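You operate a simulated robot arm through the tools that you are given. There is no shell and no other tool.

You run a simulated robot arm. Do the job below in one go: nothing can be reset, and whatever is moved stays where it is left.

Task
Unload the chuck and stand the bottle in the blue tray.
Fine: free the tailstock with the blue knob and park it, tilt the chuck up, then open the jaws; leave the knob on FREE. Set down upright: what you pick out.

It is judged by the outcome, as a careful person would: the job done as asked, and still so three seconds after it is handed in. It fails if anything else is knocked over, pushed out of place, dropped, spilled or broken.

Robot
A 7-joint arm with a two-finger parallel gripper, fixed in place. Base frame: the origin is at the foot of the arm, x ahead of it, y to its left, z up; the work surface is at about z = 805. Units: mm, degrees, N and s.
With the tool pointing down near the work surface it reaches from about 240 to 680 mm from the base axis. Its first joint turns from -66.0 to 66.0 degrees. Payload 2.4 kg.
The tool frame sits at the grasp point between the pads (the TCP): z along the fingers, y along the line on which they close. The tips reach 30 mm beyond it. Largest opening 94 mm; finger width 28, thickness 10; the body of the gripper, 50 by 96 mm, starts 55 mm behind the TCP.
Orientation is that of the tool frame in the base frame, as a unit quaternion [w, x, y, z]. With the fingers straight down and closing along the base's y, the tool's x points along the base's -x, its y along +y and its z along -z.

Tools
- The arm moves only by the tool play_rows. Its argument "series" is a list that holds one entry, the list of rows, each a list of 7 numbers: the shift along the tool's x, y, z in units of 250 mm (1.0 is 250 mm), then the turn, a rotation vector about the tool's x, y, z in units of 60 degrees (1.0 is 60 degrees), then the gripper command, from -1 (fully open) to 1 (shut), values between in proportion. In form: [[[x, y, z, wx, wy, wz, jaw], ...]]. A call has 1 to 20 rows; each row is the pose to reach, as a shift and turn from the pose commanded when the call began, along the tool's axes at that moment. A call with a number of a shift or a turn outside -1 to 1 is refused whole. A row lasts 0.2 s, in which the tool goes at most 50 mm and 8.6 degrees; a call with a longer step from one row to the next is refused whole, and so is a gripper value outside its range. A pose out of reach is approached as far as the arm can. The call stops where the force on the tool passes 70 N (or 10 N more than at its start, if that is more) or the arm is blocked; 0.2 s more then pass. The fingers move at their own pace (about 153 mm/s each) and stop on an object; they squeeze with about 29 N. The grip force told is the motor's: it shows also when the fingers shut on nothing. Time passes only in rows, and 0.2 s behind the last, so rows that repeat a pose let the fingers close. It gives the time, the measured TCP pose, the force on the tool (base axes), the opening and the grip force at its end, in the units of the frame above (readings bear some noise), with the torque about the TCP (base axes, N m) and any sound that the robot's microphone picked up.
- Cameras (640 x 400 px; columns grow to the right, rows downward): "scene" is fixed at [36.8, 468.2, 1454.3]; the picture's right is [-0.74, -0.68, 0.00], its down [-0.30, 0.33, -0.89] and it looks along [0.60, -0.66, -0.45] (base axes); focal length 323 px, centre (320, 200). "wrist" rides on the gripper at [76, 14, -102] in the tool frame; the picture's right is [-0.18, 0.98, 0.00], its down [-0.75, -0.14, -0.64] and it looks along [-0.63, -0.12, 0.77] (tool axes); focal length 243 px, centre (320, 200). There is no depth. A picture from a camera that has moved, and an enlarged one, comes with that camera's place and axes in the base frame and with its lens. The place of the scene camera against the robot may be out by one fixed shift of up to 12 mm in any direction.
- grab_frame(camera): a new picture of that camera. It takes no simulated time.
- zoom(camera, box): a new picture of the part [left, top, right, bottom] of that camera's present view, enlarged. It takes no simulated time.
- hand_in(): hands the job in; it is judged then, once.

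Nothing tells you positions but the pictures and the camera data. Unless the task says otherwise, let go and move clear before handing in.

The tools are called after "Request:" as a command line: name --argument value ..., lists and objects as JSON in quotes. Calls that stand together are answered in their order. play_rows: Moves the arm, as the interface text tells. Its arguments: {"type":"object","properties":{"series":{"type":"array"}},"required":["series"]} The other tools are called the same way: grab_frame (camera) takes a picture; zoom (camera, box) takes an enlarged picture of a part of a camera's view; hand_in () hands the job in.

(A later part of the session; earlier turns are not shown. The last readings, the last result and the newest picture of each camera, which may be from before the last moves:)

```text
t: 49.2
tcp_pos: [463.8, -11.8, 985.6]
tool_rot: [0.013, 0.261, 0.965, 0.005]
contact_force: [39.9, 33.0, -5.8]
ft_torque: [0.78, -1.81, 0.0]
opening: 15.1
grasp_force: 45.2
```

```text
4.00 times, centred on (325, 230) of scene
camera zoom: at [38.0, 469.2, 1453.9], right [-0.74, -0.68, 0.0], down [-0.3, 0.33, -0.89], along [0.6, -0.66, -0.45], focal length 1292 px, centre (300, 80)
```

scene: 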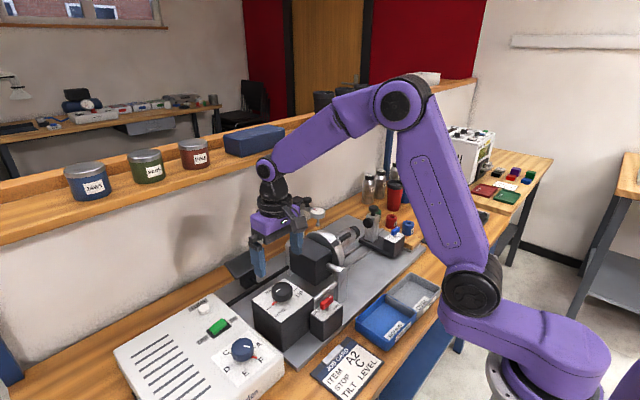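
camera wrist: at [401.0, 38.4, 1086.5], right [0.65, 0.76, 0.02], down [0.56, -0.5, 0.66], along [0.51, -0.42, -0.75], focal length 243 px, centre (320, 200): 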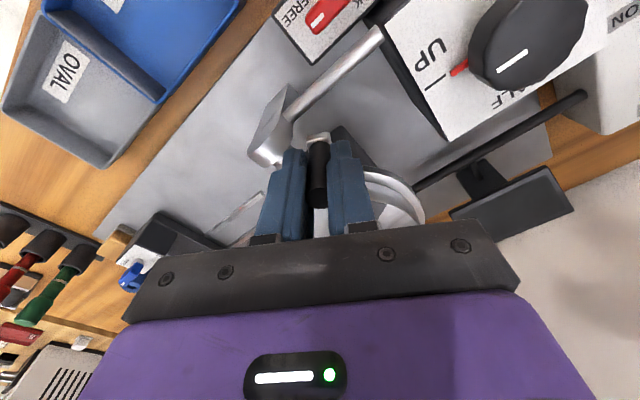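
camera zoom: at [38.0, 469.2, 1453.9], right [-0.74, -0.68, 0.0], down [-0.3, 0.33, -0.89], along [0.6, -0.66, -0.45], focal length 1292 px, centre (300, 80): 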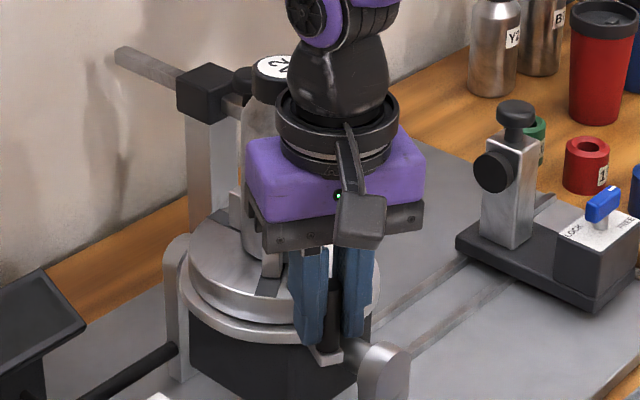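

The call was refused for one long step, so nothing moved. I redo the release with smaller steps.

Request:
play_rows --series '[[[0, 0.012, 0, 0, 0, 0, 0.9], [0, 0.016, 0, 0, 0, 0, 0.3], [0, 0.016, 0, 0, 0, 0, 0.3], [0, 0.016, -0.15, 0, 0, 0, 0.3], [0, 0.016, -0.34, 0, 0, 0, 0], [0, 0.016, -0.5, 0, 0, 0, -1], [0.14, 0.016, -0.6, 0, 0, 0, -1], [0.28, 0.016, -0.7, 0, 0, 0, -1], [0.28, 0.016, -0.7, 0, 0, 0, -1]]]'

Request:
grab_frame --camera "wrist"

Request:
zoom --camera "wrist" --box '[250, 80, 430, 240]'

Request:
zoom --camera "scene" --box '[280, 180, 370, 280]'

```text
t: 51.2
tcp_pos: [396.1, 22.7, 1160.2]
tool_rot: [-0.001, 0.265, 0.964, -0.001]
contact_force: [0.7, -0.4, 0.0]
ft_torque: [0.01, -0.03, -0.05]
opening: 94.0
grasp_force: 0.1
```

```text
taken
camera wrist: at [337.2, 74.3, 1261.3], right [0.66, 0.75, 0.0], down [0.58, -0.51, 0.64], along [0.48, -0.42, -0.77], focal length 243 px, centre (320, 200)
```

wrist: 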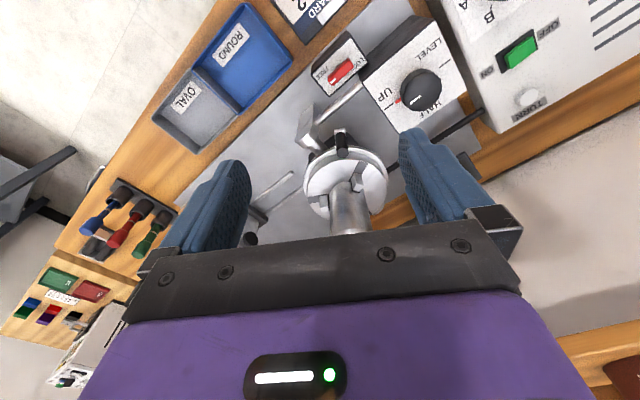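

```text
2.50 times, centred on (340, 160) of wrist
camera zoom: at [337.2, 74.3, 1261.3], right [0.66, 0.75, 0.0], down [0.58, -0.51, 0.64], along [0.48, -0.42, -0.77], focal length 606 px, centre (270, 300)
```

zoom: 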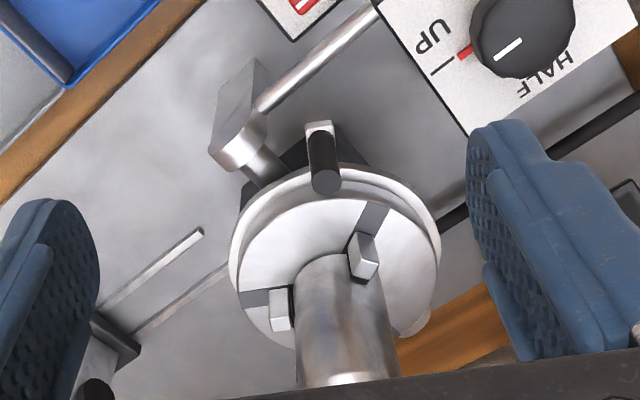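

```text
4.00 times, centred on (325, 230) of scene
camera zoom: at [36.8, 468.2, 1454.3], right [-0.74, -0.68, 0.0], down [-0.3, 0.33, -0.89], along [0.6, -0.66, -0.45], focal length 1292 px, centre (300, 80)
```

zoom: 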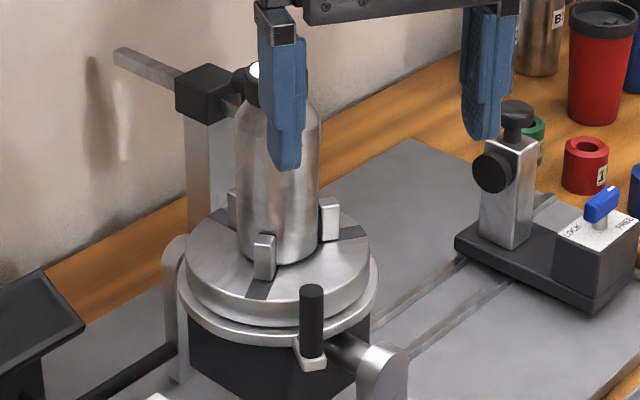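

The handle moved about 20°. I zoom on the jaws to see whether they have opened.

Request:
zoom --camera "scene" --box '[320, 220, 380, 262]'

Request:
zoom --camera "scene" --box '[295, 215, 355, 257]'

Request:
zoom --camera "wrist" --box '[300, 120, 400, 240]'

```text
9.52 times, centred on (350, 241) of scene
camera zoom: at [36.8, 468.2, 1454.3], right [-0.74, -0.68, 0.0], down [-0.3, 0.33, -0.89], along [0.6, -0.66, -0.45], focal length 3076 px, centre (34, -190)
```

zoom: 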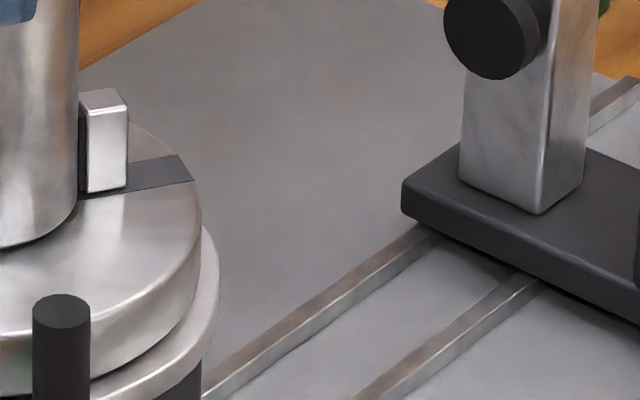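

```text
9.52 times, centred on (325, 236) of scene
camera zoom: at [36.8, 468.2, 1454.3], right [-0.74, -0.68, 0.0], down [-0.3, 0.33, -0.89], along [0.6, -0.66, -0.45], focal length 3076 px, centre (272, -143)
```

zoom: 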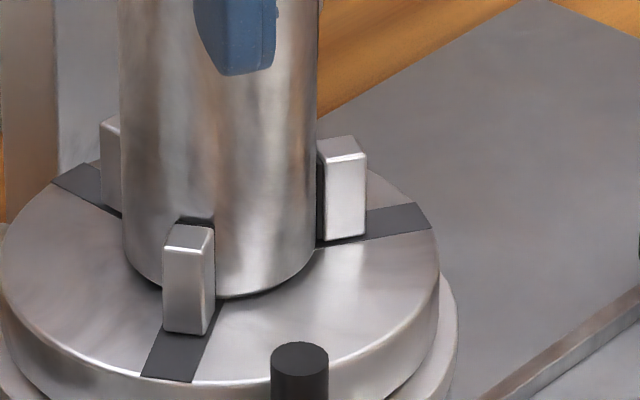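

```text
3.33 times, centred on (350, 180) of wrist
camera zoom: at [337.2, 74.3, 1261.3], right [0.66, 0.75, 0.0], down [0.58, -0.51, 0.64], along [0.48, -0.42, -0.77], focal length 809 px, centre (220, 267)
```

zoom: 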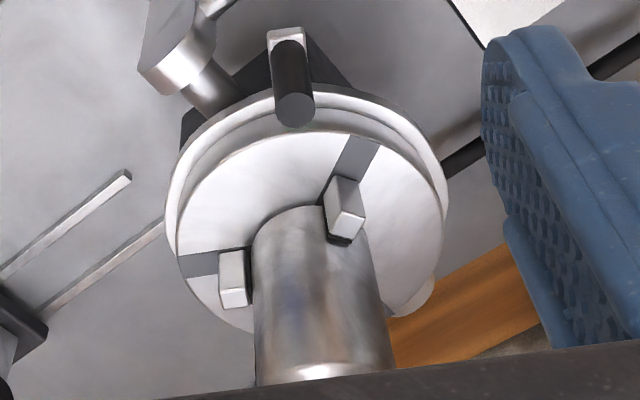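

It's unclear whether the jaws moved. I return to the earlier viewing pose to compare with the picture taken before.

Request:
play_rows --series '[[[-0.051, 0.051, -0.02, 0, 0, 0.125, -1], [-0.102, 0.102, -0.04, 0, 0, 0.25, -1], [-0.153, 0.153, -0.06, 0, 0, 0.375, -1], [-0.204, 0.204, -0.077, 0, 0, 0.5, -1], [-0.255, 0.255, -0.077, 0, 0, 0.625, -1], [-0.306, 0.306, -0.077, 0, 0, 0.75, -1], [-0.357, 0.357, -0.077, 0, 0, 0.875, -1], [-0.409, 0.409, -0.077, 0, 0, 1.0, -1], [-0.409, 0.409, -0.077, 0, 0, 1.0, -1]]]'

Request:
zoom --camera "wrist" --box '[285, 95, 375, 175]'

Request:
zoom --camera "scene" --box '[280, 180, 370, 280]'

Request:
zoom --camera "wrist" --box '[220, 60, 420, 240]'

```text
t: 53.2
tcp_pos: [537.3, 58.6, 1178.0]
tool_rot: [0.001, 0.712, 0.702, 0.0]
contact_force: [-0.2, 1.0, 0.8]
ft_torque: [0.0, 0.04, -0.01]
opening: 93.9
grasp_force: 0.0
```

```text
5.00 times, centred on (330, 135) of wrist
camera zoom: at [551.6, 135.5, 1280.6], right [0.98, -0.2, 0.0], down [-0.15, -0.75, 0.64], along [-0.13, -0.63, -0.77], focal length 1213 px, centre (270, 525)
```

zoom: 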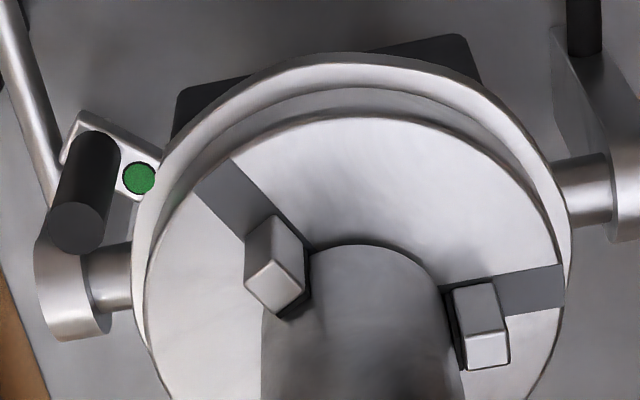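

```text
4.00 times, centred on (325, 230) of scene
camera zoom: at [36.8, 468.2, 1454.3], right [-0.74, -0.68, 0.0], down [-0.3, 0.33, -0.89], along [0.6, -0.66, -0.45], focal length 1292 px, centre (300, 80)
```

zoom: 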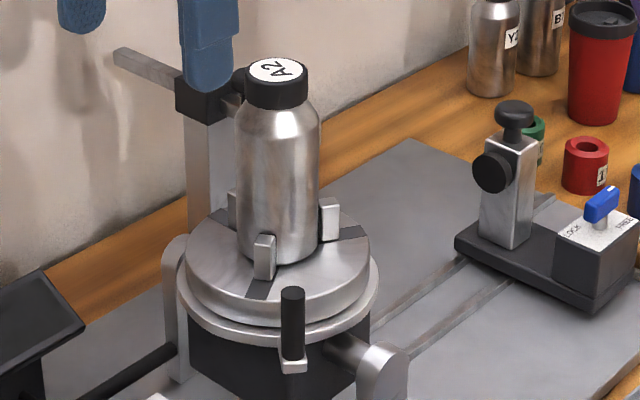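

```text
2.22 times, centred on (320, 150) of wrist
camera zoom: at [551.6, 135.5, 1280.6], right [0.98, -0.2, 0.0], down [-0.15, -0.75, 0.64], along [-0.13, -0.63, -0.77], focal length 539 px, centre (320, 311)
```

zoom: 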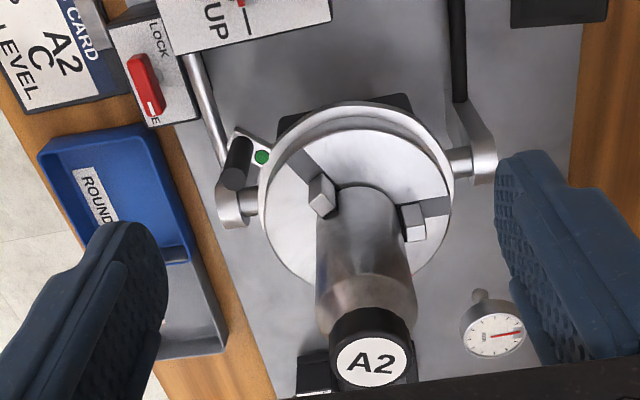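

The jaws look unchanged and the handle has crept back toward its start, so counter-clockwise was probably pushing against the clamp. I go back over the handle to try clockwise.

Request:
play_rows --series '[[[-0.04, -0.043, 0.07, 0, 0, -0.12, -1], [-0.08, -0.086, 0.14, 0, 0, -0.24, -1], [-0.116, -0.129, 0.21, 0, 0, -0.36, -1], [-0.155, -0.172, 0.28, 0, 0, -0.48, -1], [-0.194, -0.214, 0.352, 0, 0, -0.588, -1], [-0.194, -0.214, 0.352, 0, 0, -0.588, -1]]]'

Request:
zoom --camera "wrist" --box '[230, 80, 410, 240]'

```text
t: 54.6
tcp_pos: [480.6, 7.7, 1089.9]
tool_rot: [0.001, 0.464, 0.886, -0.001]
contact_force: [-0.5, -0.1, -0.2]
ft_torque: [-0.01, -0.04, -0.03]
opening: 94.4
grasp_force: 0.1
```

```text
2.50 times, centred on (320, 160) of wrist
camera zoom: at [448.9, 80.3, 1191.5], right [0.91, 0.41, 0.0], down [0.31, -0.7, 0.64], along [0.26, -0.59, -0.77], focal length 606 px, centre (320, 300)
```

zoom: 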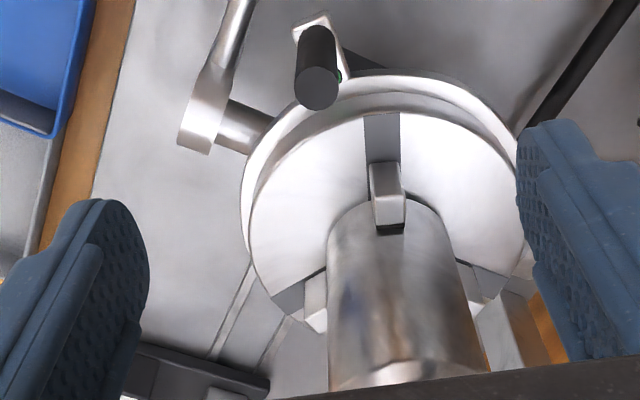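

I grip the handle again and move it clockwise in small steps.

Request:
play_rows --series '[[[0.009, 0.001, 0.18, 0, 0, 0, -1], [0.009, 0.001, 0.34, 0, 0, 0, -1], [0.009, 0.001, 0.42, 0, 0, 0, -0.6], [0.009, 0.001, 0.42, 0, 0, 0, 0], [0.009, 0.001, 0.42, 0, 0, 0, 0.6], [0.009, 0.001, 0.42, 0, 0, 0, 1], [0.009, 0.001, 0.42, 0, 0, 0, 1]]]'

Request:
play_rows --series '[[[0.001, 0.0336, 0, 0, 0, 0.083, 1], [0, 0.067, 0, 0, 0, 0.1667, 1], [0, 0.067, 0, 0, 0, 0.1667, 1]]]'

Request:
zoom --camera "scene" --box '[280, 180, 370, 280]'

```text
t: 56.2
tcp_pos: [479.6, 12.8, 984.5]
tool_rot: [0.0, 0.466, 0.885, 0.0]
contact_force: [-5.7, 0.3, -6.0]
ft_torque: [0.46, -0.13, -0.27]
opening: 15.0
grasp_force: 45.7
```

```text
t: 57.0
tcp_pos: [495.0, 23.8, 985.2]
tool_rot: [0.0, 0.541, 0.841, -0.001]
contact_force: [-6.1, 10.2, -4.3]
ft_torque: [0.94, 0.31, 0.04]
opening: 14.7
grasp_force: 44.9
```

```text
4.00 times, centred on (325, 230) of scene
camera zoom: at [36.6, 468.5, 1454.2], right [-0.74, -0.68, 0.0], down [-0.3, 0.33, -0.89], along [0.6, -0.66, -0.45], focal length 1292 px, centre (300, 80)
```

zoom: 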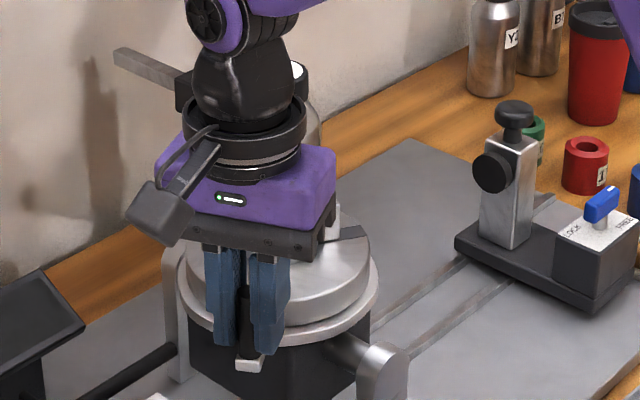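

Clockwise moves freely, past the original position. I continue.

Request:
play_rows --series '[[[-0.0015, 0.0336, 0, 0, 0, 0.083, 1], [-0.0059, 0.067, 0, 0, 0, 0.1667, 1], [-0.0132, 0.0999, 0, 0, 0, 0.25, 1], [-0.0233, 0.132, 0, 0, 0, 0.333, 1], [-0.0362, 0.1631, 0, 0, 0, 0.417, 1], [-0.0517, 0.193, 0, 0, 0, 0.5, 1]]]'

Request:
zoom --camera "scene" --box '[280, 180, 370, 280]'

Request:
grab_frame --camera "wrist"

```text
t: 58.4
tcp_pos: [545.0, 34.9, 984.7]
tool_rot: [0.001, 0.739, 0.674, 0.001]
contact_force: [0.4, 27.8, 10.9]
ft_torque: [0.24, 1.11, 0.03]
opening: 14.9
grasp_force: 44.9
```

```text
4.00 times, centred on (325, 230) of scene
camera zoom: at [36.7, 469.0, 1454.0], right [-0.74, -0.68, 0.0], down [-0.3, 0.33, -0.89], along [0.6, -0.66, -0.45], focal length 1292 px, centre (300, 80)
```

zoom: 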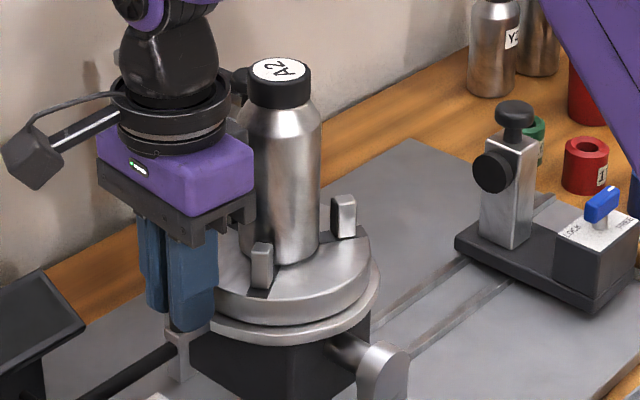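

```text
taken
camera wrist: at [565.1, 109.6, 1087.7], right [0.96, -0.27, 0.0], down [-0.21, -0.74, 0.64], along [-0.17, -0.62, -0.77], focal length 243 px, centre (320, 200)
```

wrist: 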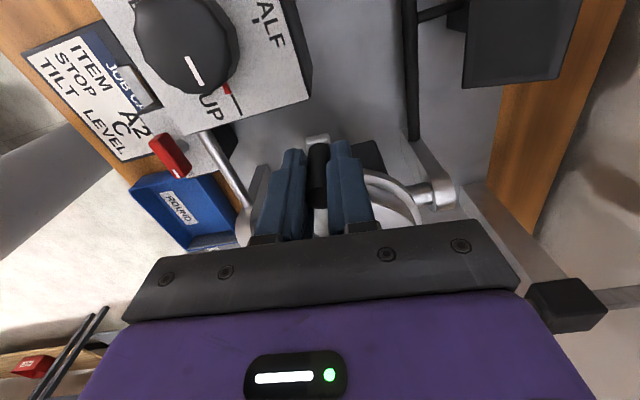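

The jaws have opened clear of the bottle, which stands free. I push a bit farther for the open stop, easing the radial force.

Request:
play_rows --series '[[[0.0125, 0.02, 0, 0, 0, 0.05, 1], [0.0125, 0.0349, 0, 0, 0, 0.083, 1], [0.008, 0.0695, 0, 0, 0, 0.1667, 1]]]'

Request:
zoom --camera "scene" --box '[280, 180, 370, 280]'

```text
t: 59.2
tcp_pos: [561.5, 33.0, 984.6]
tool_rot: [0.001, 0.795, 0.606, 0.0]
contact_force: [3.8, 19.7, 11.1]
ft_torque: [-0.15, 0.9, -0.07]
opening: 15.0
grasp_force: 45.2
```

```text
4.00 times, centred on (325, 230) of scene
camera zoom: at [36.7, 468.8, 1454.1], right [-0.74, -0.68, 0.0], down [-0.3, 0.33, -0.89], along [0.6, -0.66, -0.45], focal length 1292 px, centre (300, 80)
```

zoom: 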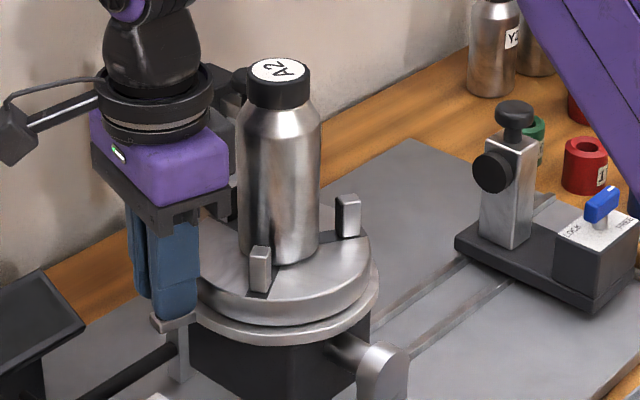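

Still moving freely. Another 10–15°.

Request:
play_rows --series '[[[0.006, 0.0349, 0, 0, 0, 0.083, 1], [0.002, 0.0695, 0, 0, 0, 0.1667, 1], [-0.006, 0.1035, 0, 0, 0, 0.25, 1]]]'

Request:
zoom --camera "scene" --box '[280, 180, 370, 280]'

```text
t: 60.0
tcp_pos: [584.3, 22.8, 984.6]
tool_rot: [-0.001, 0.868, 0.496, -0.002]
contact_force: [-10.8, 12.7, 4.5]
ft_torque: [0.36, -0.76, 0.19]
opening: 14.9
grasp_force: 44.7
```

```text
4.00 times, centred on (325, 230) of scene
camera zoom: at [36.3, 468.6, 1454.2], right [-0.74, -0.68, 0.0], down [-0.3, 0.33, -0.89], along [0.6, -0.66, -0.45], focal length 1292 px, centre (300, 80)
```

zoom: 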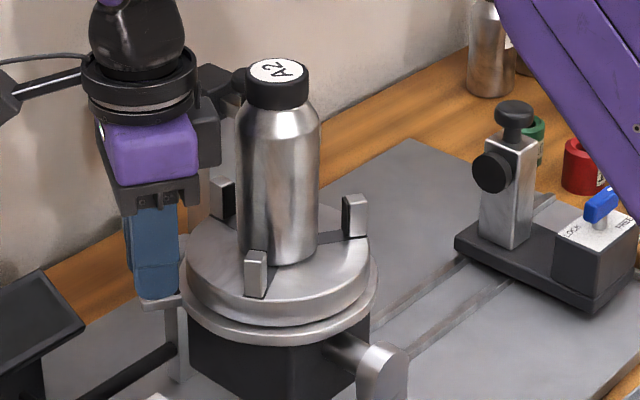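

The jaws are wide open with mild resistance building. One more small nudge to confirm the stop, then I release.

Request:
play_rows --series '[[[0.001, 0.025, 0, 0, 0, 0.06, 1], [0.001, 0.025, 0, 0, 0, 0.06, 1]]]'

Request:
play_rows --series '[[[0, -0.01, 0, 0, 0, 0, 0.9], [0, -0.015, 0, 0, 0, 0, 0.3], [0, -0.015, 0, 0, 0, 0, 0.3], [0, -0.015, -0.15, 0, 0, 0, 0.3], [0, -0.015, -0.33, 0, 0, 0, 0.3], [0, -0.015, -0.5, 0, 0, 0, -0.5], [0, -0.015, -0.68, 0, 0, 0, -1], [0, -0.015, -0.8, 0, 0, 0, -1]]]'

Request:
zoom --camera "scene" --box '[280, 180, 370, 280]'

Request:
grab_frame --camera "wrist"

Request:
grab_frame --camera "scene"

```text
t: 60.6
tcp_pos: [588.4, 20.4, 983.3]
tool_rot: [-0.003, 0.883, 0.47, -0.006]
contact_force: [-38.2, 17.6, 6.0]
ft_torque: [0.55, -1.38, 0.07]
opening: 15.0
grasp_force: 44.6
```

```text
t: 62.4
tcp_pos: [587.7, 17.6, 1185.4]
tool_rot: [0.001, 0.883, 0.47, -0.001]
contact_force: [0.4, -0.5, 0.6]
ft_torque: [0.03, 0.0, 0.0]
opening: 93.9
grasp_force: 0.1
```

```text
4.00 times, centred on (325, 230) of scene
camera zoom: at [36.8, 468.2, 1454.3], right [-0.74, -0.68, 0.0], down [-0.3, 0.33, -0.89], along [0.6, -0.66, -0.45], focal length 1292 px, centre (300, 80)
```

zoom: 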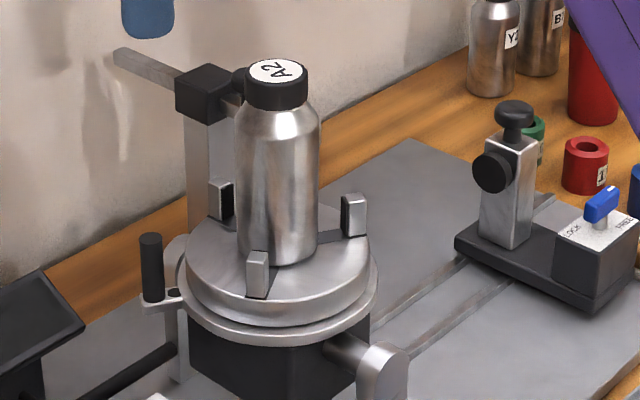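

```text
taken
camera wrist: at [641.2, 74.5, 1287.7], right [0.71, -0.7, 0.0], down [-0.54, -0.55, 0.64], along [-0.45, -0.46, -0.77], focal length 243 px, centre (320, 200)
```

wrist: 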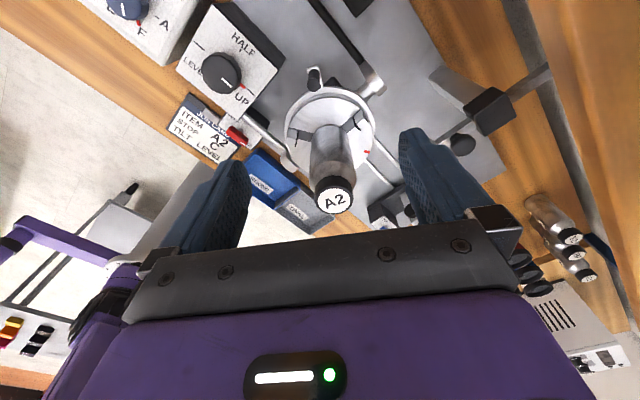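

```text
taken
```

scene: 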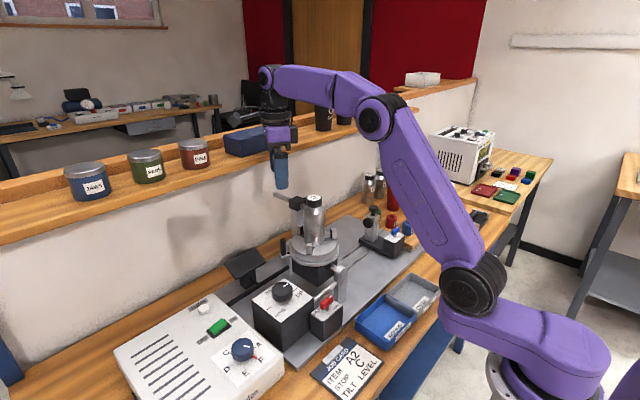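

The jaws hit their open stop and the lever stays there, so the bottle is free on the chuck. I turn the wrist back to straight and centre above the bottle.

Request:
play_rows --series '[[[0, 0, 0, 0, 0, -0.14, -1], [0, 0, 0, 0, 0, -0.28, -1], [0, 0, 0, 0, 0, -0.42, -1], [0, 0, 0, 0, 0, -0.56, -1], [0, 0, 0, 0, 0, -0.7, -1], [0, 0, 0, 0, 0, -0.84, -1], [0, 0, 0, 0, 0, -0.98, -1]]]'

Request:
play_rows --series '[[[0, 0, 0, 0, 0, -0.14, -1], [0, 0, 0, 0, 0, -0.28, -1], [0, 0, 0, 0, 0, -0.42, -1], [0, 0, 0, 0, 0, -0.56, -1], [0, 0, 0, 0, 0, -0.7, -1], [0, 0, 0, 0, 0, -0.84, -1], [0, 0, 0, 0, 0, -0.98, -1]]]'

Request:
play_rows --series '[[[0, 0, 0, 0, 0, -0.1, -1], [0, 0, 0, 0, 0, -0.1, -1]]]'

Request:
grab_frame --camera "wrist"

```text
t: 64.0
tcp_pos: [587.9, 20.2, 1184.6]
tool_rot: [0.0, 0.537, 0.844, -0.001]
contact_force: [0.6, -0.3, 0.1]
ft_torque: [-0.02, -0.01, 0.02]
opening: 93.8
grasp_force: 0.0
```

```text
t: 65.6
tcp_pos: [587.3, 18.5, 1185.5]
tool_rot: [0.0, 0.054, 0.999, -0.001]
contact_force: [0.3, 0.9, -0.2]
ft_torque: [0.04, -0.04, 0.03]
opening: 94.0
grasp_force: 0.0
```

```text
t: 66.2
tcp_pos: [588.3, 21.3, 1184.5]
tool_rot: [0.0, 0.002, 1.0, -0.001]
contact_force: [-0.1, 0.5, 0.1]
ft_torque: [0.03, -0.03, 0.02]
opening: 94.0
grasp_force: 0.1
```

```text
taken
camera wrist: at [511.5, 35.3, 1287.1], right [0.19, 0.98, 0.0], down [0.75, -0.14, 0.64], along [0.63, -0.12, -0.77], focal length 243 px, centre (320, 200)
```

wrist: 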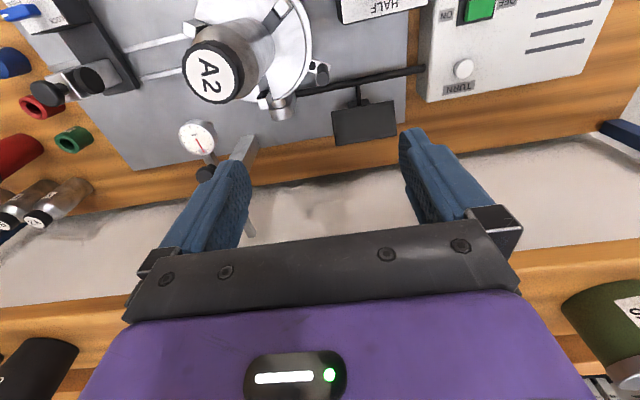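

The cap top is at about (540,-52) and z≈1097. I centre above it for a finer measurement.

Request:
play_rows --series '[[[0.064, -0.098, 0, 0, 0, 0, -1], [0.128, -0.196, 0, 0, 0, 0, -1], [0.192, -0.294, 0, 0, 0, 0, -1], [0.192, -0.294, 0, 0, 0, 0, -1]]]'

Request:
grab_frame --camera "wrist"

Request:
zoom --camera "wrist" --box '[240, 60, 400, 220]'

Request:
zoom --camera "scene" --box '[270, 130, 370, 280]'

```text
t: 67.2
tcp_pos: [539.6, -54.6, 1183.3]
tool_rot: [0.0, 0.003, 1.0, -0.001]
contact_force: [-0.4, -0.2, 0.5]
ft_torque: [0.0, 0.02, -0.04]
opening: 94.1
grasp_force: 0.0
```

```text
taken
camera wrist: at [463.6, -39.7, 1285.9], right [0.19, 0.98, 0.0], down [0.75, -0.15, 0.64], along [0.63, -0.12, -0.77], focal length 243 px, centre (320, 200)
```

wrist: 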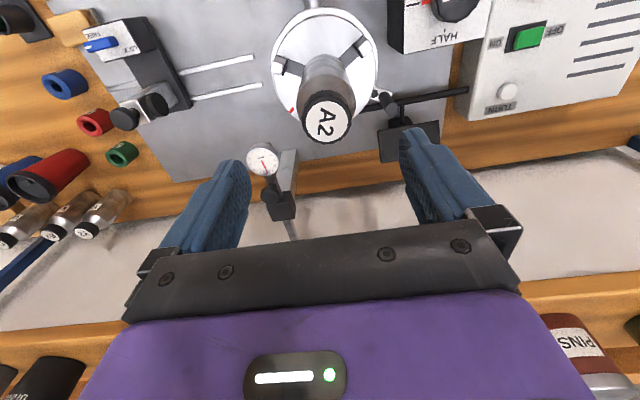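

```text
2.50 times, centred on (320, 140) of wrist
camera zoom: at [463.6, -39.7, 1285.9], right [0.19, 0.98, 0.0], down [0.75, -0.15, 0.64], along [0.63, -0.12, -0.77], focal length 606 px, centre (320, 350)
```

zoom: 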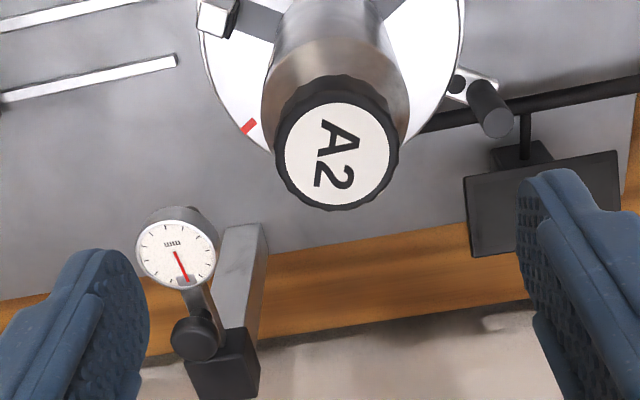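

```text
2.67 times, centred on (320, 205) of scene
camera zoom: at [36.8, 468.2, 1454.3], right [-0.74, -0.68, 0.0], down [-0.3, 0.33, -0.89], along [0.6, -0.66, -0.45], focal length 861 px, centre (320, 187)
```

zoom: 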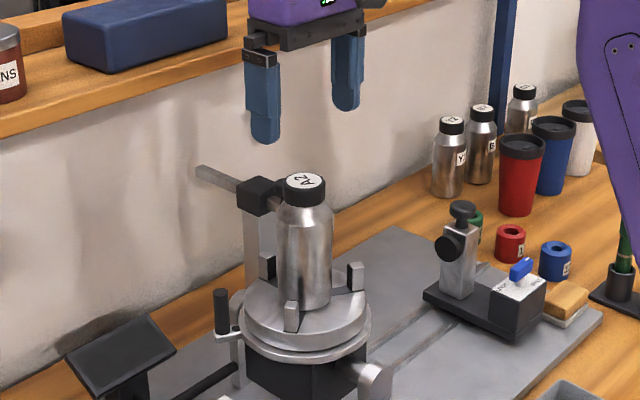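

The bottle axis is at about (537,-48), cap top z≈1100, body about 55 mm across. I lower around the body to z≈1055 and close.

Request:
play_rows --series '[[[0.008, 0.0245, 0.1, 0, 0, 0, -1], [0.008, 0.0245, 0.25, 0, 0, 0, -1], [0.008, 0.0245, 0.4, 0, 0, 0, -1], [0.008, 0.0245, 0.513, 0, 0, 0, -1], [0.008, 0.0245, 0.513, 0, 0, 0, -1]]]'

Request:
zoom --camera "scene" --box '[270, 130, 370, 280]'

Request:
grab_frame --camera "wrist"

```text
t: 68.4
tcp_pos: [537.7, -48.8, 1058.6]
tool_rot: [0.001, 0.003, 1.0, 0.0]
contact_force: [-0.3, -0.2, 0.3]
ft_torque: [0.02, 0.01, 0.0]
opening: 94.4
grasp_force: 0.0
```

```text
2.67 times, centred on (320, 205) of scene
camera zoom: at [36.8, 468.2, 1454.3], right [-0.74, -0.68, 0.0], down [-0.3, 0.33, -0.89], along [0.6, -0.66, -0.45], focal length 861 px, centre (320, 187)
```

zoom: 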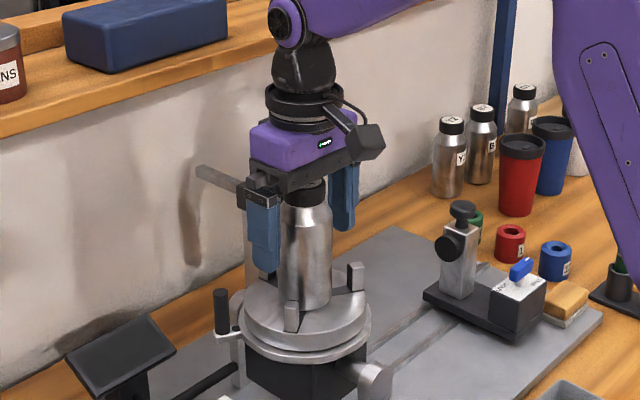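

```text
taken
camera wrist: at [460.3, -32.5, 1160.1], right [0.19, 0.98, 0.0], down [0.75, -0.15, 0.64], along [0.63, -0.12, -0.77], focal length 243 px, centre (320, 200)
```

wrist: 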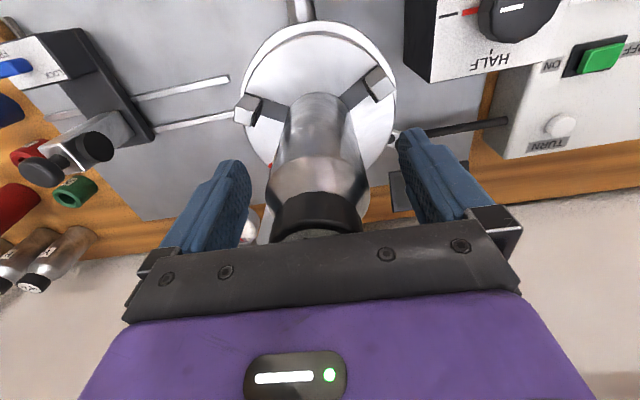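

Well centred with the cap below the palm. I close the fingers.

Request:
play_rows --series '[[[0, 0, 0, 0, 0, 0, -0.6], [0, 0, 0, 0, 0, 0, -0.2], [0, 0, 0, 0, 0, 0, 0.2], [0, 0, 0, 0, 0, 0, 1], [0, 0, 0, 0, 0, 0, 1]]]'

Request:
grab_frame --camera "wrist"

Request:
zoom --camera "scene" --box '[270, 150, 370, 280]'

```text
t: 69.6
tcp_pos: [537.6, -47.7, 1059.3]
tool_rot: [0.0, 0.003, 1.0, -0.001]
contact_force: [0.7, 0.2, 0.2]
ft_torque: [-0.02, -0.03, 0.0]
opening: 55.0
grasp_force: 28.4
```

```text
taken
camera wrist: at [460.4, -32.5, 1160.4], right [0.19, 0.98, 0.0], down [0.75, -0.15, 0.64], along [0.63, -0.12, -0.77], focal length 243 px, centre (320, 200)
```

wrist: 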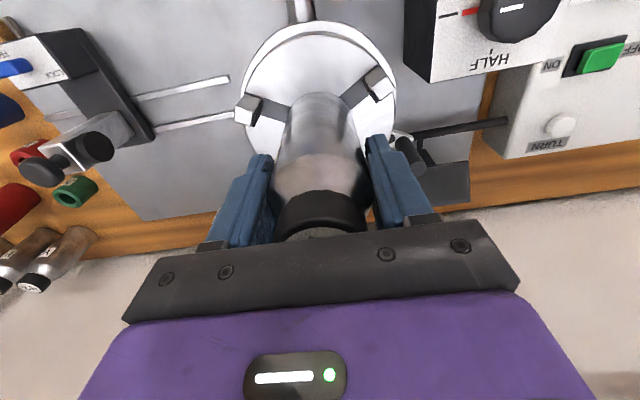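

```text
3.08 times, centred on (320, 215) of scene
camera zoom: at [36.8, 468.2, 1454.3], right [-0.74, -0.68, 0.0], down [-0.3, 0.33, -0.89], along [0.6, -0.66, -0.45], focal length 994 px, centre (320, 154)
```

zoom: 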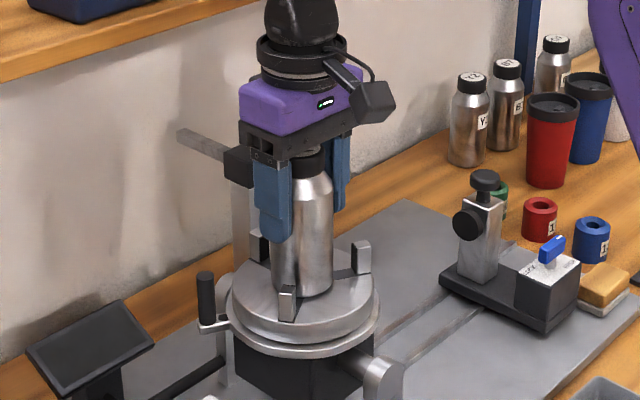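

The bottle is gripped at 55 mm. I lift straight up slowly.

Request:
play_rows --series '[[[0, 0, -0.03, 0, 0, 0, 1], [0, 0, -0.08, 0, 0, 0, 1], [0, 0, -0.16, 0, 0, 0, 1], [0, 0, -0.26, 0, 0, 0, 1], [0, 0, -0.36, 0, 0, 0, 1], [0, 0, -0.36, 0, 0, 0, 1]]]'

Request:
grab_frame --camera "scene"

Request:
zoom --camera "scene" --box '[270, 110, 400, 280]'

```text
t: 71.0
tcp_pos: [539.1, -47.0, 1149.3]
tool_rot: [0.0, 0.003, 1.0, -0.001]
contact_force: [-0.2, 0.6, -1.8]
ft_torque: [0.0, 0.01, 0.03]
opening: 55.0
grasp_force: 29.2
```

```text
taken
```

scene: 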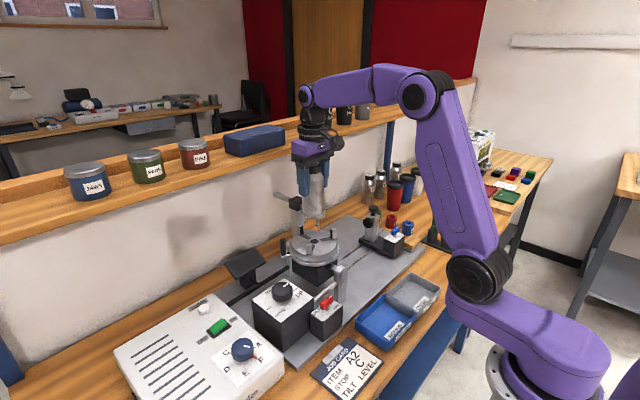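

```text
2.35 times, centred on (335, 195) of scene
camera zoom: at [36.8, 468.2, 1454.3], right [-0.74, -0.68, 0.0], down [-0.3, 0.33, -0.89], along [0.6, -0.66, -0.45], focal length 760 px, centre (285, 212)
```

zoom: 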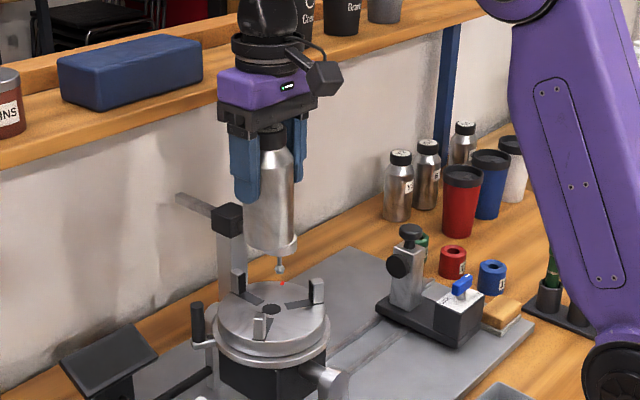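

The bottle is lifted clear and hangs straight. I carry it over the blue tray, whose centre I take to be about (317,-72).

Request:
play_rows --series '[[[0.1, -0.011, 0, 0, 0, 0, 1], [0.26, -0.029, 0, 0, 0, 0, 1], [0.42, -0.047, 0, 0, 0, 0, 1], [0.58, -0.065, 0, 0, 0, 0, 1], [0.74, -0.083, 0, 0, 0, 0, 1], [0.85, -0.095, 0, 0, 0, 0, 1], [0.888, -0.1, 0, 0, 0, 0, 1], [0.888, -0.1, 0, 0, 0, 0, 1]]]'

Request:
grab_frame --camera "wrist"

Request:
grab_frame --camera "scene"

```text
t: 72.8
tcp_pos: [314.8, -70.9, 1147.0]
tool_rot: [0.0, 0.004, 1.0, -0.001]
contact_force: [0.4, -0.1, -0.9]
ft_torque: [0.0, 0.01, -0.04]
opening: 55.0
grasp_force: 28.8
```

```text
taken
camera wrist: at [237.8, -55.3, 1249.8], right [0.19, 0.98, 0.0], down [0.75, -0.15, 0.64], along [0.63, -0.12, -0.77], focal length 243 px, centre (320, 200)
```

wrist: 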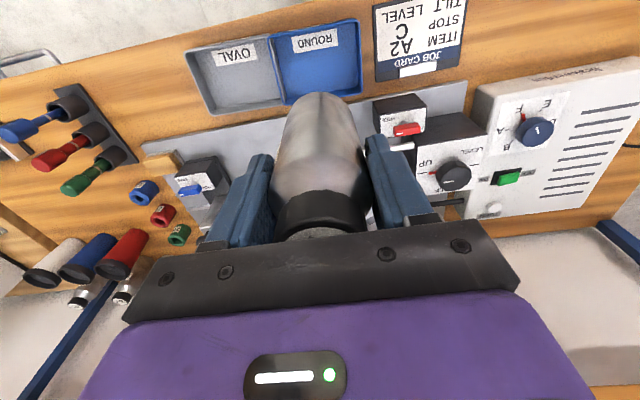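

```text
taken
```

scene: 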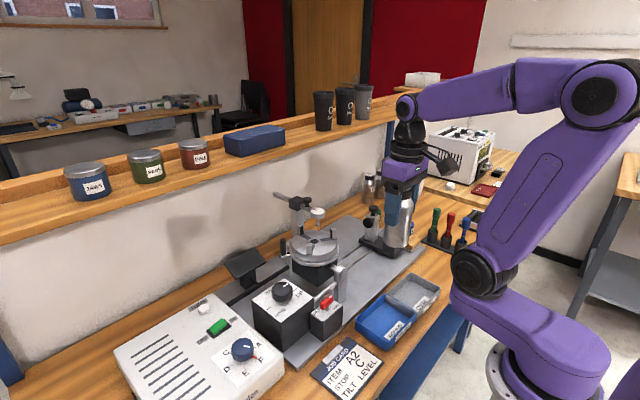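

The tray rim spans about x 269–362 and y -132 to -9, so the bottle is over its centre. I lower it, slowing near the bottom.

Request:
play_rows --series '[[[0, 0, 0.1, 0, 0, 0, 1], [0, 0, 0.26, 0, 0, 0, 1], [0, 0, 0.42, 0, 0, 0, 1], [0, 0, 0.58, 0, 0, 0, 1], [0, 0, 0.72, 0, 0, 0, 1], [0, 0, 0.82, 0, 0, 0, 1], [0, 0, 0.88, 0, 0, 0, 1], [0, 0, 0.88, 0, 0, 0, 1]]]'

Request:
zoom --camera "scene" --box '[320, 200, 460, 380]'

Request:
grab_frame --camera "wrist"

```text
t: 74.6
tcp_pos: [315.9, -68.1, 927.4]
tool_rot: [0.0, 0.004, 1.0, -0.001]
contact_force: [0.1, -1.0, -1.5]
ft_torque: [-0.01, 0.03, -0.02]
opening: 54.9
grasp_force: 28.6
```

```text
2.22 times, centred on (390, 290) of scene
camera zoom: at [36.8, 468.2, 1454.3], right [-0.74, -0.68, 0.0], down [-0.3, 0.33, -0.89], along [0.6, -0.66, -0.45], focal length 718 px, centre (164, 0)
```

zoom: 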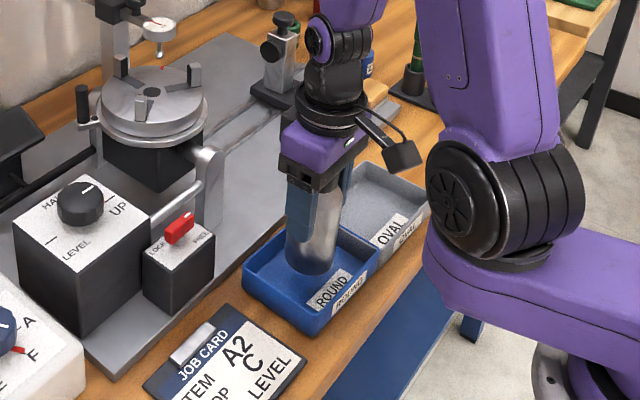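

```text
taken
camera wrist: at [238.9, -52.4, 1028.9], right [0.19, 0.98, 0.0], down [0.75, -0.15, 0.64], along [0.63, -0.12, -0.77], focal length 243 px, centre (320, 200)
```

wrist: 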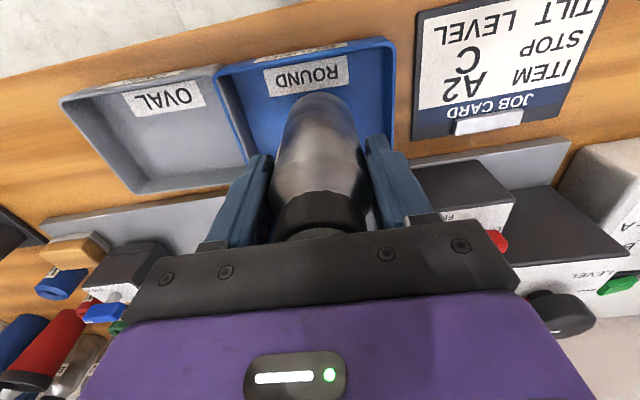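

The bottle is inside the tray walls and well placed. I go down in small steps feeling for contact.

Request:
play_rows --series '[[[0, 0, 0.024, 0, 0, 0, 1], [0, 0, 0.04, 0, 0, 0, 1], [0, 0, 0.052, 0, 0, 0, 1], [0, 0, 0.052, 0, 0, 0, 1]]]'

Request:
zoom --camera "scene" --box '[360, 250, 440, 350]'

```text
t: 75.6
tcp_pos: [315.6, -68.9, 913.2]
tool_rot: [0.0, 0.003, 1.0, 0.0]
contact_force: [0.7, 0.6, -1.3]
ft_torque: [-0.02, 0.0, 0.04]
opening: 54.9
grasp_force: 29.2
```

```text
4.00 times, centred on (400, 300) of scene
camera zoom: at [36.8, 468.2, 1454.3], right [-0.74, -0.68, 0.0], down [-0.3, 0.33, -0.89], along [0.6, -0.66, -0.45], focal length 1292 px, centre (0, -200)
```

zoom: 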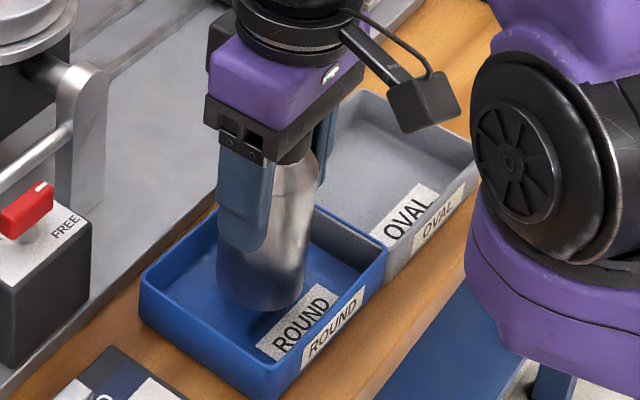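

Not touching yet, a small shadow gap remains. I continue down gently.

Request:
play_rows --series '[[[0, 0, 0.008, 0, 0, 0, 1], [0, 0, 0.016, 0, 0, 0, 1], [0, 0, 0.02, 0, 0, 0, 1], [0, 0, 0.02, 0, 0, 0, 1]]]'

Request:
play_rows --series '[[[0, 0, 0.006, 0, 0, 0, 1], [0, 0, 0.012, 0, 0, 0, 1], [0, 0, 0.012, 0, 0, 0, 1]]]'

Request:
zoom --camera "scene" --box '[360, 250, 440, 350]'

```text
t: 76.6
tcp_pos: [315.8, -68.7, 909.3]
tool_rot: [0.0, 0.003, 1.0, -0.001]
contact_force: [0.4, -0.1, -0.9]
ft_torque: [0.02, 0.01, 0.0]
opening: 55.0
grasp_force: 29.2
```

```text
t: 77.4
tcp_pos: [315.6, -69.3, 907.3]
tool_rot: [0.0, 0.003, 1.0, 0.0]
contact_force: [-0.5, 0.5, -1.4]
ft_torque: [0.02, 0.02, -0.01]
opening: 54.6
grasp_force: 28.8
```

```text
4.00 times, centred on (400, 300) of scene
camera zoom: at [36.8, 468.2, 1454.3], right [-0.74, -0.68, 0.0], down [-0.3, 0.33, -0.89], along [0.6, -0.66, -0.45], focal length 1292 px, centre (0, -200)
```

zoom: 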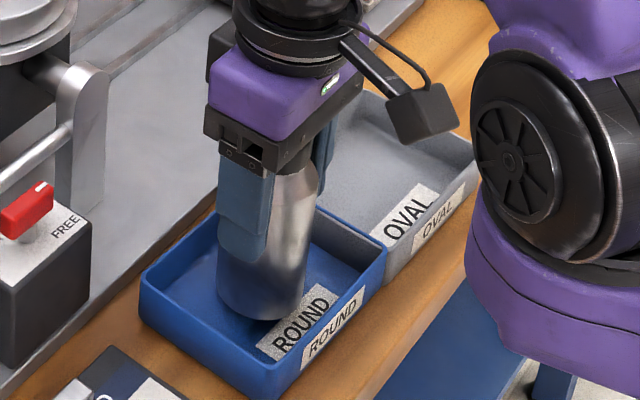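

Close to the floor but still no load change. I continue in 2 mm steps.

Request:
play_rows --series '[[[0, 0, 0.006, 0, 0, 0, 1], [0, 0, 0.01, 0, 0, 0, 1], [0, 0, 0.01, 0, 0, 0, 1]]]'

Request:
play_rows --series '[[[0, 0, 0.006, 0, 0, 0, 1], [0, 0, 0.01, 0, 0, 0, 1], [0, 0, 0.01, 0, 0, 0, 1]]]'

Request:
zoom --camera "scene" --box '[360, 250, 440, 350]'

```text
t: 78.2
tcp_pos: [316.3, -69.9, 903.2]
tool_rot: [0.0, 0.004, 1.0, -0.001]
contact_force: [0.5, -0.5, -1.5]
ft_torque: [-0.01, -0.01, -0.01]
opening: 55.0
grasp_force: 29.4
```

```text
t: 79.0
tcp_pos: [315.0, -70.8, 901.0]
tool_rot: [0.0, 0.004, 1.0, -0.001]
contact_force: [-0.4, -0.3, -0.6]
ft_torque: [0.02, 0.0, 0.0]
opening: 54.6
grasp_force: 29.2
```

```text
4.00 times, centred on (400, 300) of scene
camera zoom: at [36.8, 468.2, 1454.3], right [-0.74, -0.68, 0.0], down [-0.3, 0.33, -0.89], along [0.6, -0.66, -0.45], focal length 1292 px, centre (0, -200)
```

zoom: 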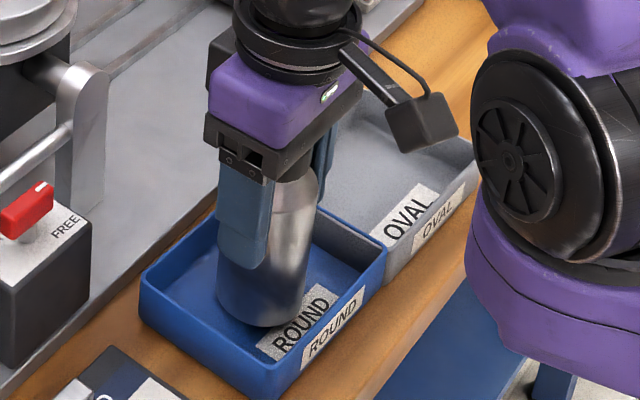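

Still no contact force; continuing.

Request:
play_rows --series '[[[0, 0, 0.004, 0, 0, 0, 1], [0, 0, 0.008, 0, 0, 0, 1], [0, 0, 0.008, 0, 0, 0, 1]]]'

Request:
play_rows --series '[[[0, 0, 0.004, 0, 0, 0, 1], [0, 0, 0.008, 0, 0, 0, 1], [0, 0, 0.008, 0, 0, 0, 1]]]'

Request:
zoom --camera "scene" --box '[360, 250, 440, 350]'

```text
t: 79.8
tcp_pos: [316.6, -70.1, 898.8]
tool_rot: [0.0, 0.004, 1.0, 0.0]
contact_force: [-0.3, 1.0, -1.7]
ft_torque: [0.0, -0.01, -0.01]
opening: 55.0
grasp_force: 29.0
```

```text
t: 80.6
tcp_pos: [315.5, -68.8, 896.4]
tool_rot: [0.0, 0.003, 1.0, 0.0]
contact_force: [0.5, 0.3, -1.3]
ft_torque: [0.0, 0.01, 0.01]
opening: 55.0
grasp_force: 29.2
```

```text
4.00 times, centred on (400, 300) of scene
camera zoom: at [36.8, 468.2, 1454.3], right [-0.74, -0.68, 0.0], down [-0.3, 0.33, -0.89], along [0.6, -0.66, -0.45], focal length 1292 px, centre (0, -200)
```

zoom: 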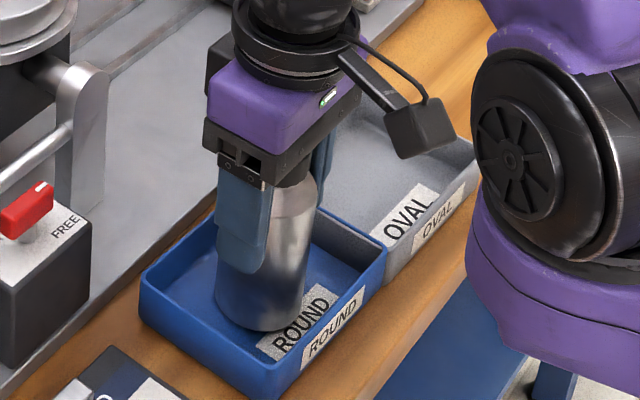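

No contact yet; I continue lowering.

Request:
play_rows --series '[[[0, 0, 0.004, 0, 0, 0, 1], [0, 0, 0.008, 0, 0, 0, 1], [0, 0, 0.008, 0, 0, 0, 1]]]'

Request:
play_rows --series '[[[0, 0, 0.004, 0, 0, 0, 1], [0, 0, 0.008, 0, 0, 0, 1], [0, 0, 0.008, 0, 0, 0, 1]]]'

Request:
zoom --camera "scene" --box '[380, 290, 440, 350]'

```text
t: 81.4
tcp_pos: [315.5, -70.5, 895.2]
tool_rot: [0.0, 0.004, 1.0, -0.001]
contact_force: [-0.8, 0.5, -1.0]
ft_torque: [0.01, 0.01, -0.02]
opening: 55.0
grasp_force: 29.1
```

```text
t: 82.2
tcp_pos: [315.6, -69.0, 893.0]
tool_rot: [0.001, 0.003, 1.0, -0.001]
contact_force: [0.0, -0.2, -1.5]
ft_torque: [0.0, -0.01, -0.02]
opening: 54.6
grasp_force: 29.5
```

```text
6.67 times, centred on (410, 320) of scene
camera zoom: at [36.8, 468.2, 1454.3], right [-0.74, -0.68, 0.0], down [-0.3, 0.33, -0.89], along [0.6, -0.66, -0.45], focal length 2153 px, centre (-280, -600)
```

zoom: 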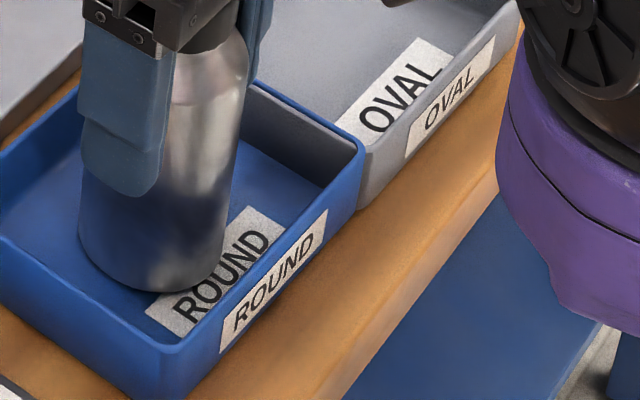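

Very near now. A few more 2 mm steps.

Request:
play_rows --series '[[[0, 0, 0.004, 0, 0, 0, 1], [0, 0, 0.008, 0, 0, 0, 1], [0, 0, 0.008, 0, 0, 0, 1]]]'

Request:
play_rows --series '[[[0, 0, 0.004, 0, 0, 0, 1], [0, 0, 0.008, 0, 0, 0, 1], [0, 0, 0.008, 0, 0, 0, 1]]]'

Request:
zoom --camera "scene" --box '[380, 290, 440, 350]'

```text
t: 83.0
tcp_pos: [316.7, -70.3, 892.0]
tool_rot: [0.001, 0.004, 1.0, -0.001]
contact_force: [2.9, 4.5, 23.6]
ft_torque: [-0.03, -0.33, 0.07]
opening: 54.5
grasp_force: 29.1
```

```text
t: 83.8
tcp_pos: [316.3, -70.4, 889.7]
tool_rot: [0.001, 0.004, 1.0, 0.0]
contact_force: [5.9, 2.6, 28.7]
ft_torque: [-0.13, -0.28, 0.03]
opening: 53.7
grasp_force: 28.9
```

```text
6.67 times, centred on (410, 320) of scene
camera zoom: at [36.6, 468.3, 1454.3], right [-0.74, -0.68, 0.0], down [-0.3, 0.33, -0.89], along [0.6, -0.66, -0.45], focal length 2153 px, centre (-280, -600)
```

zoom: 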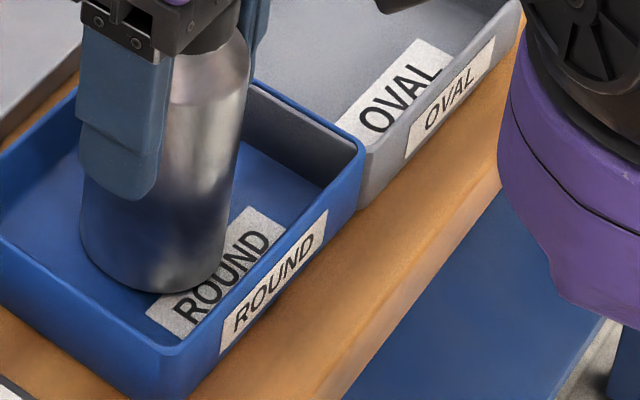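

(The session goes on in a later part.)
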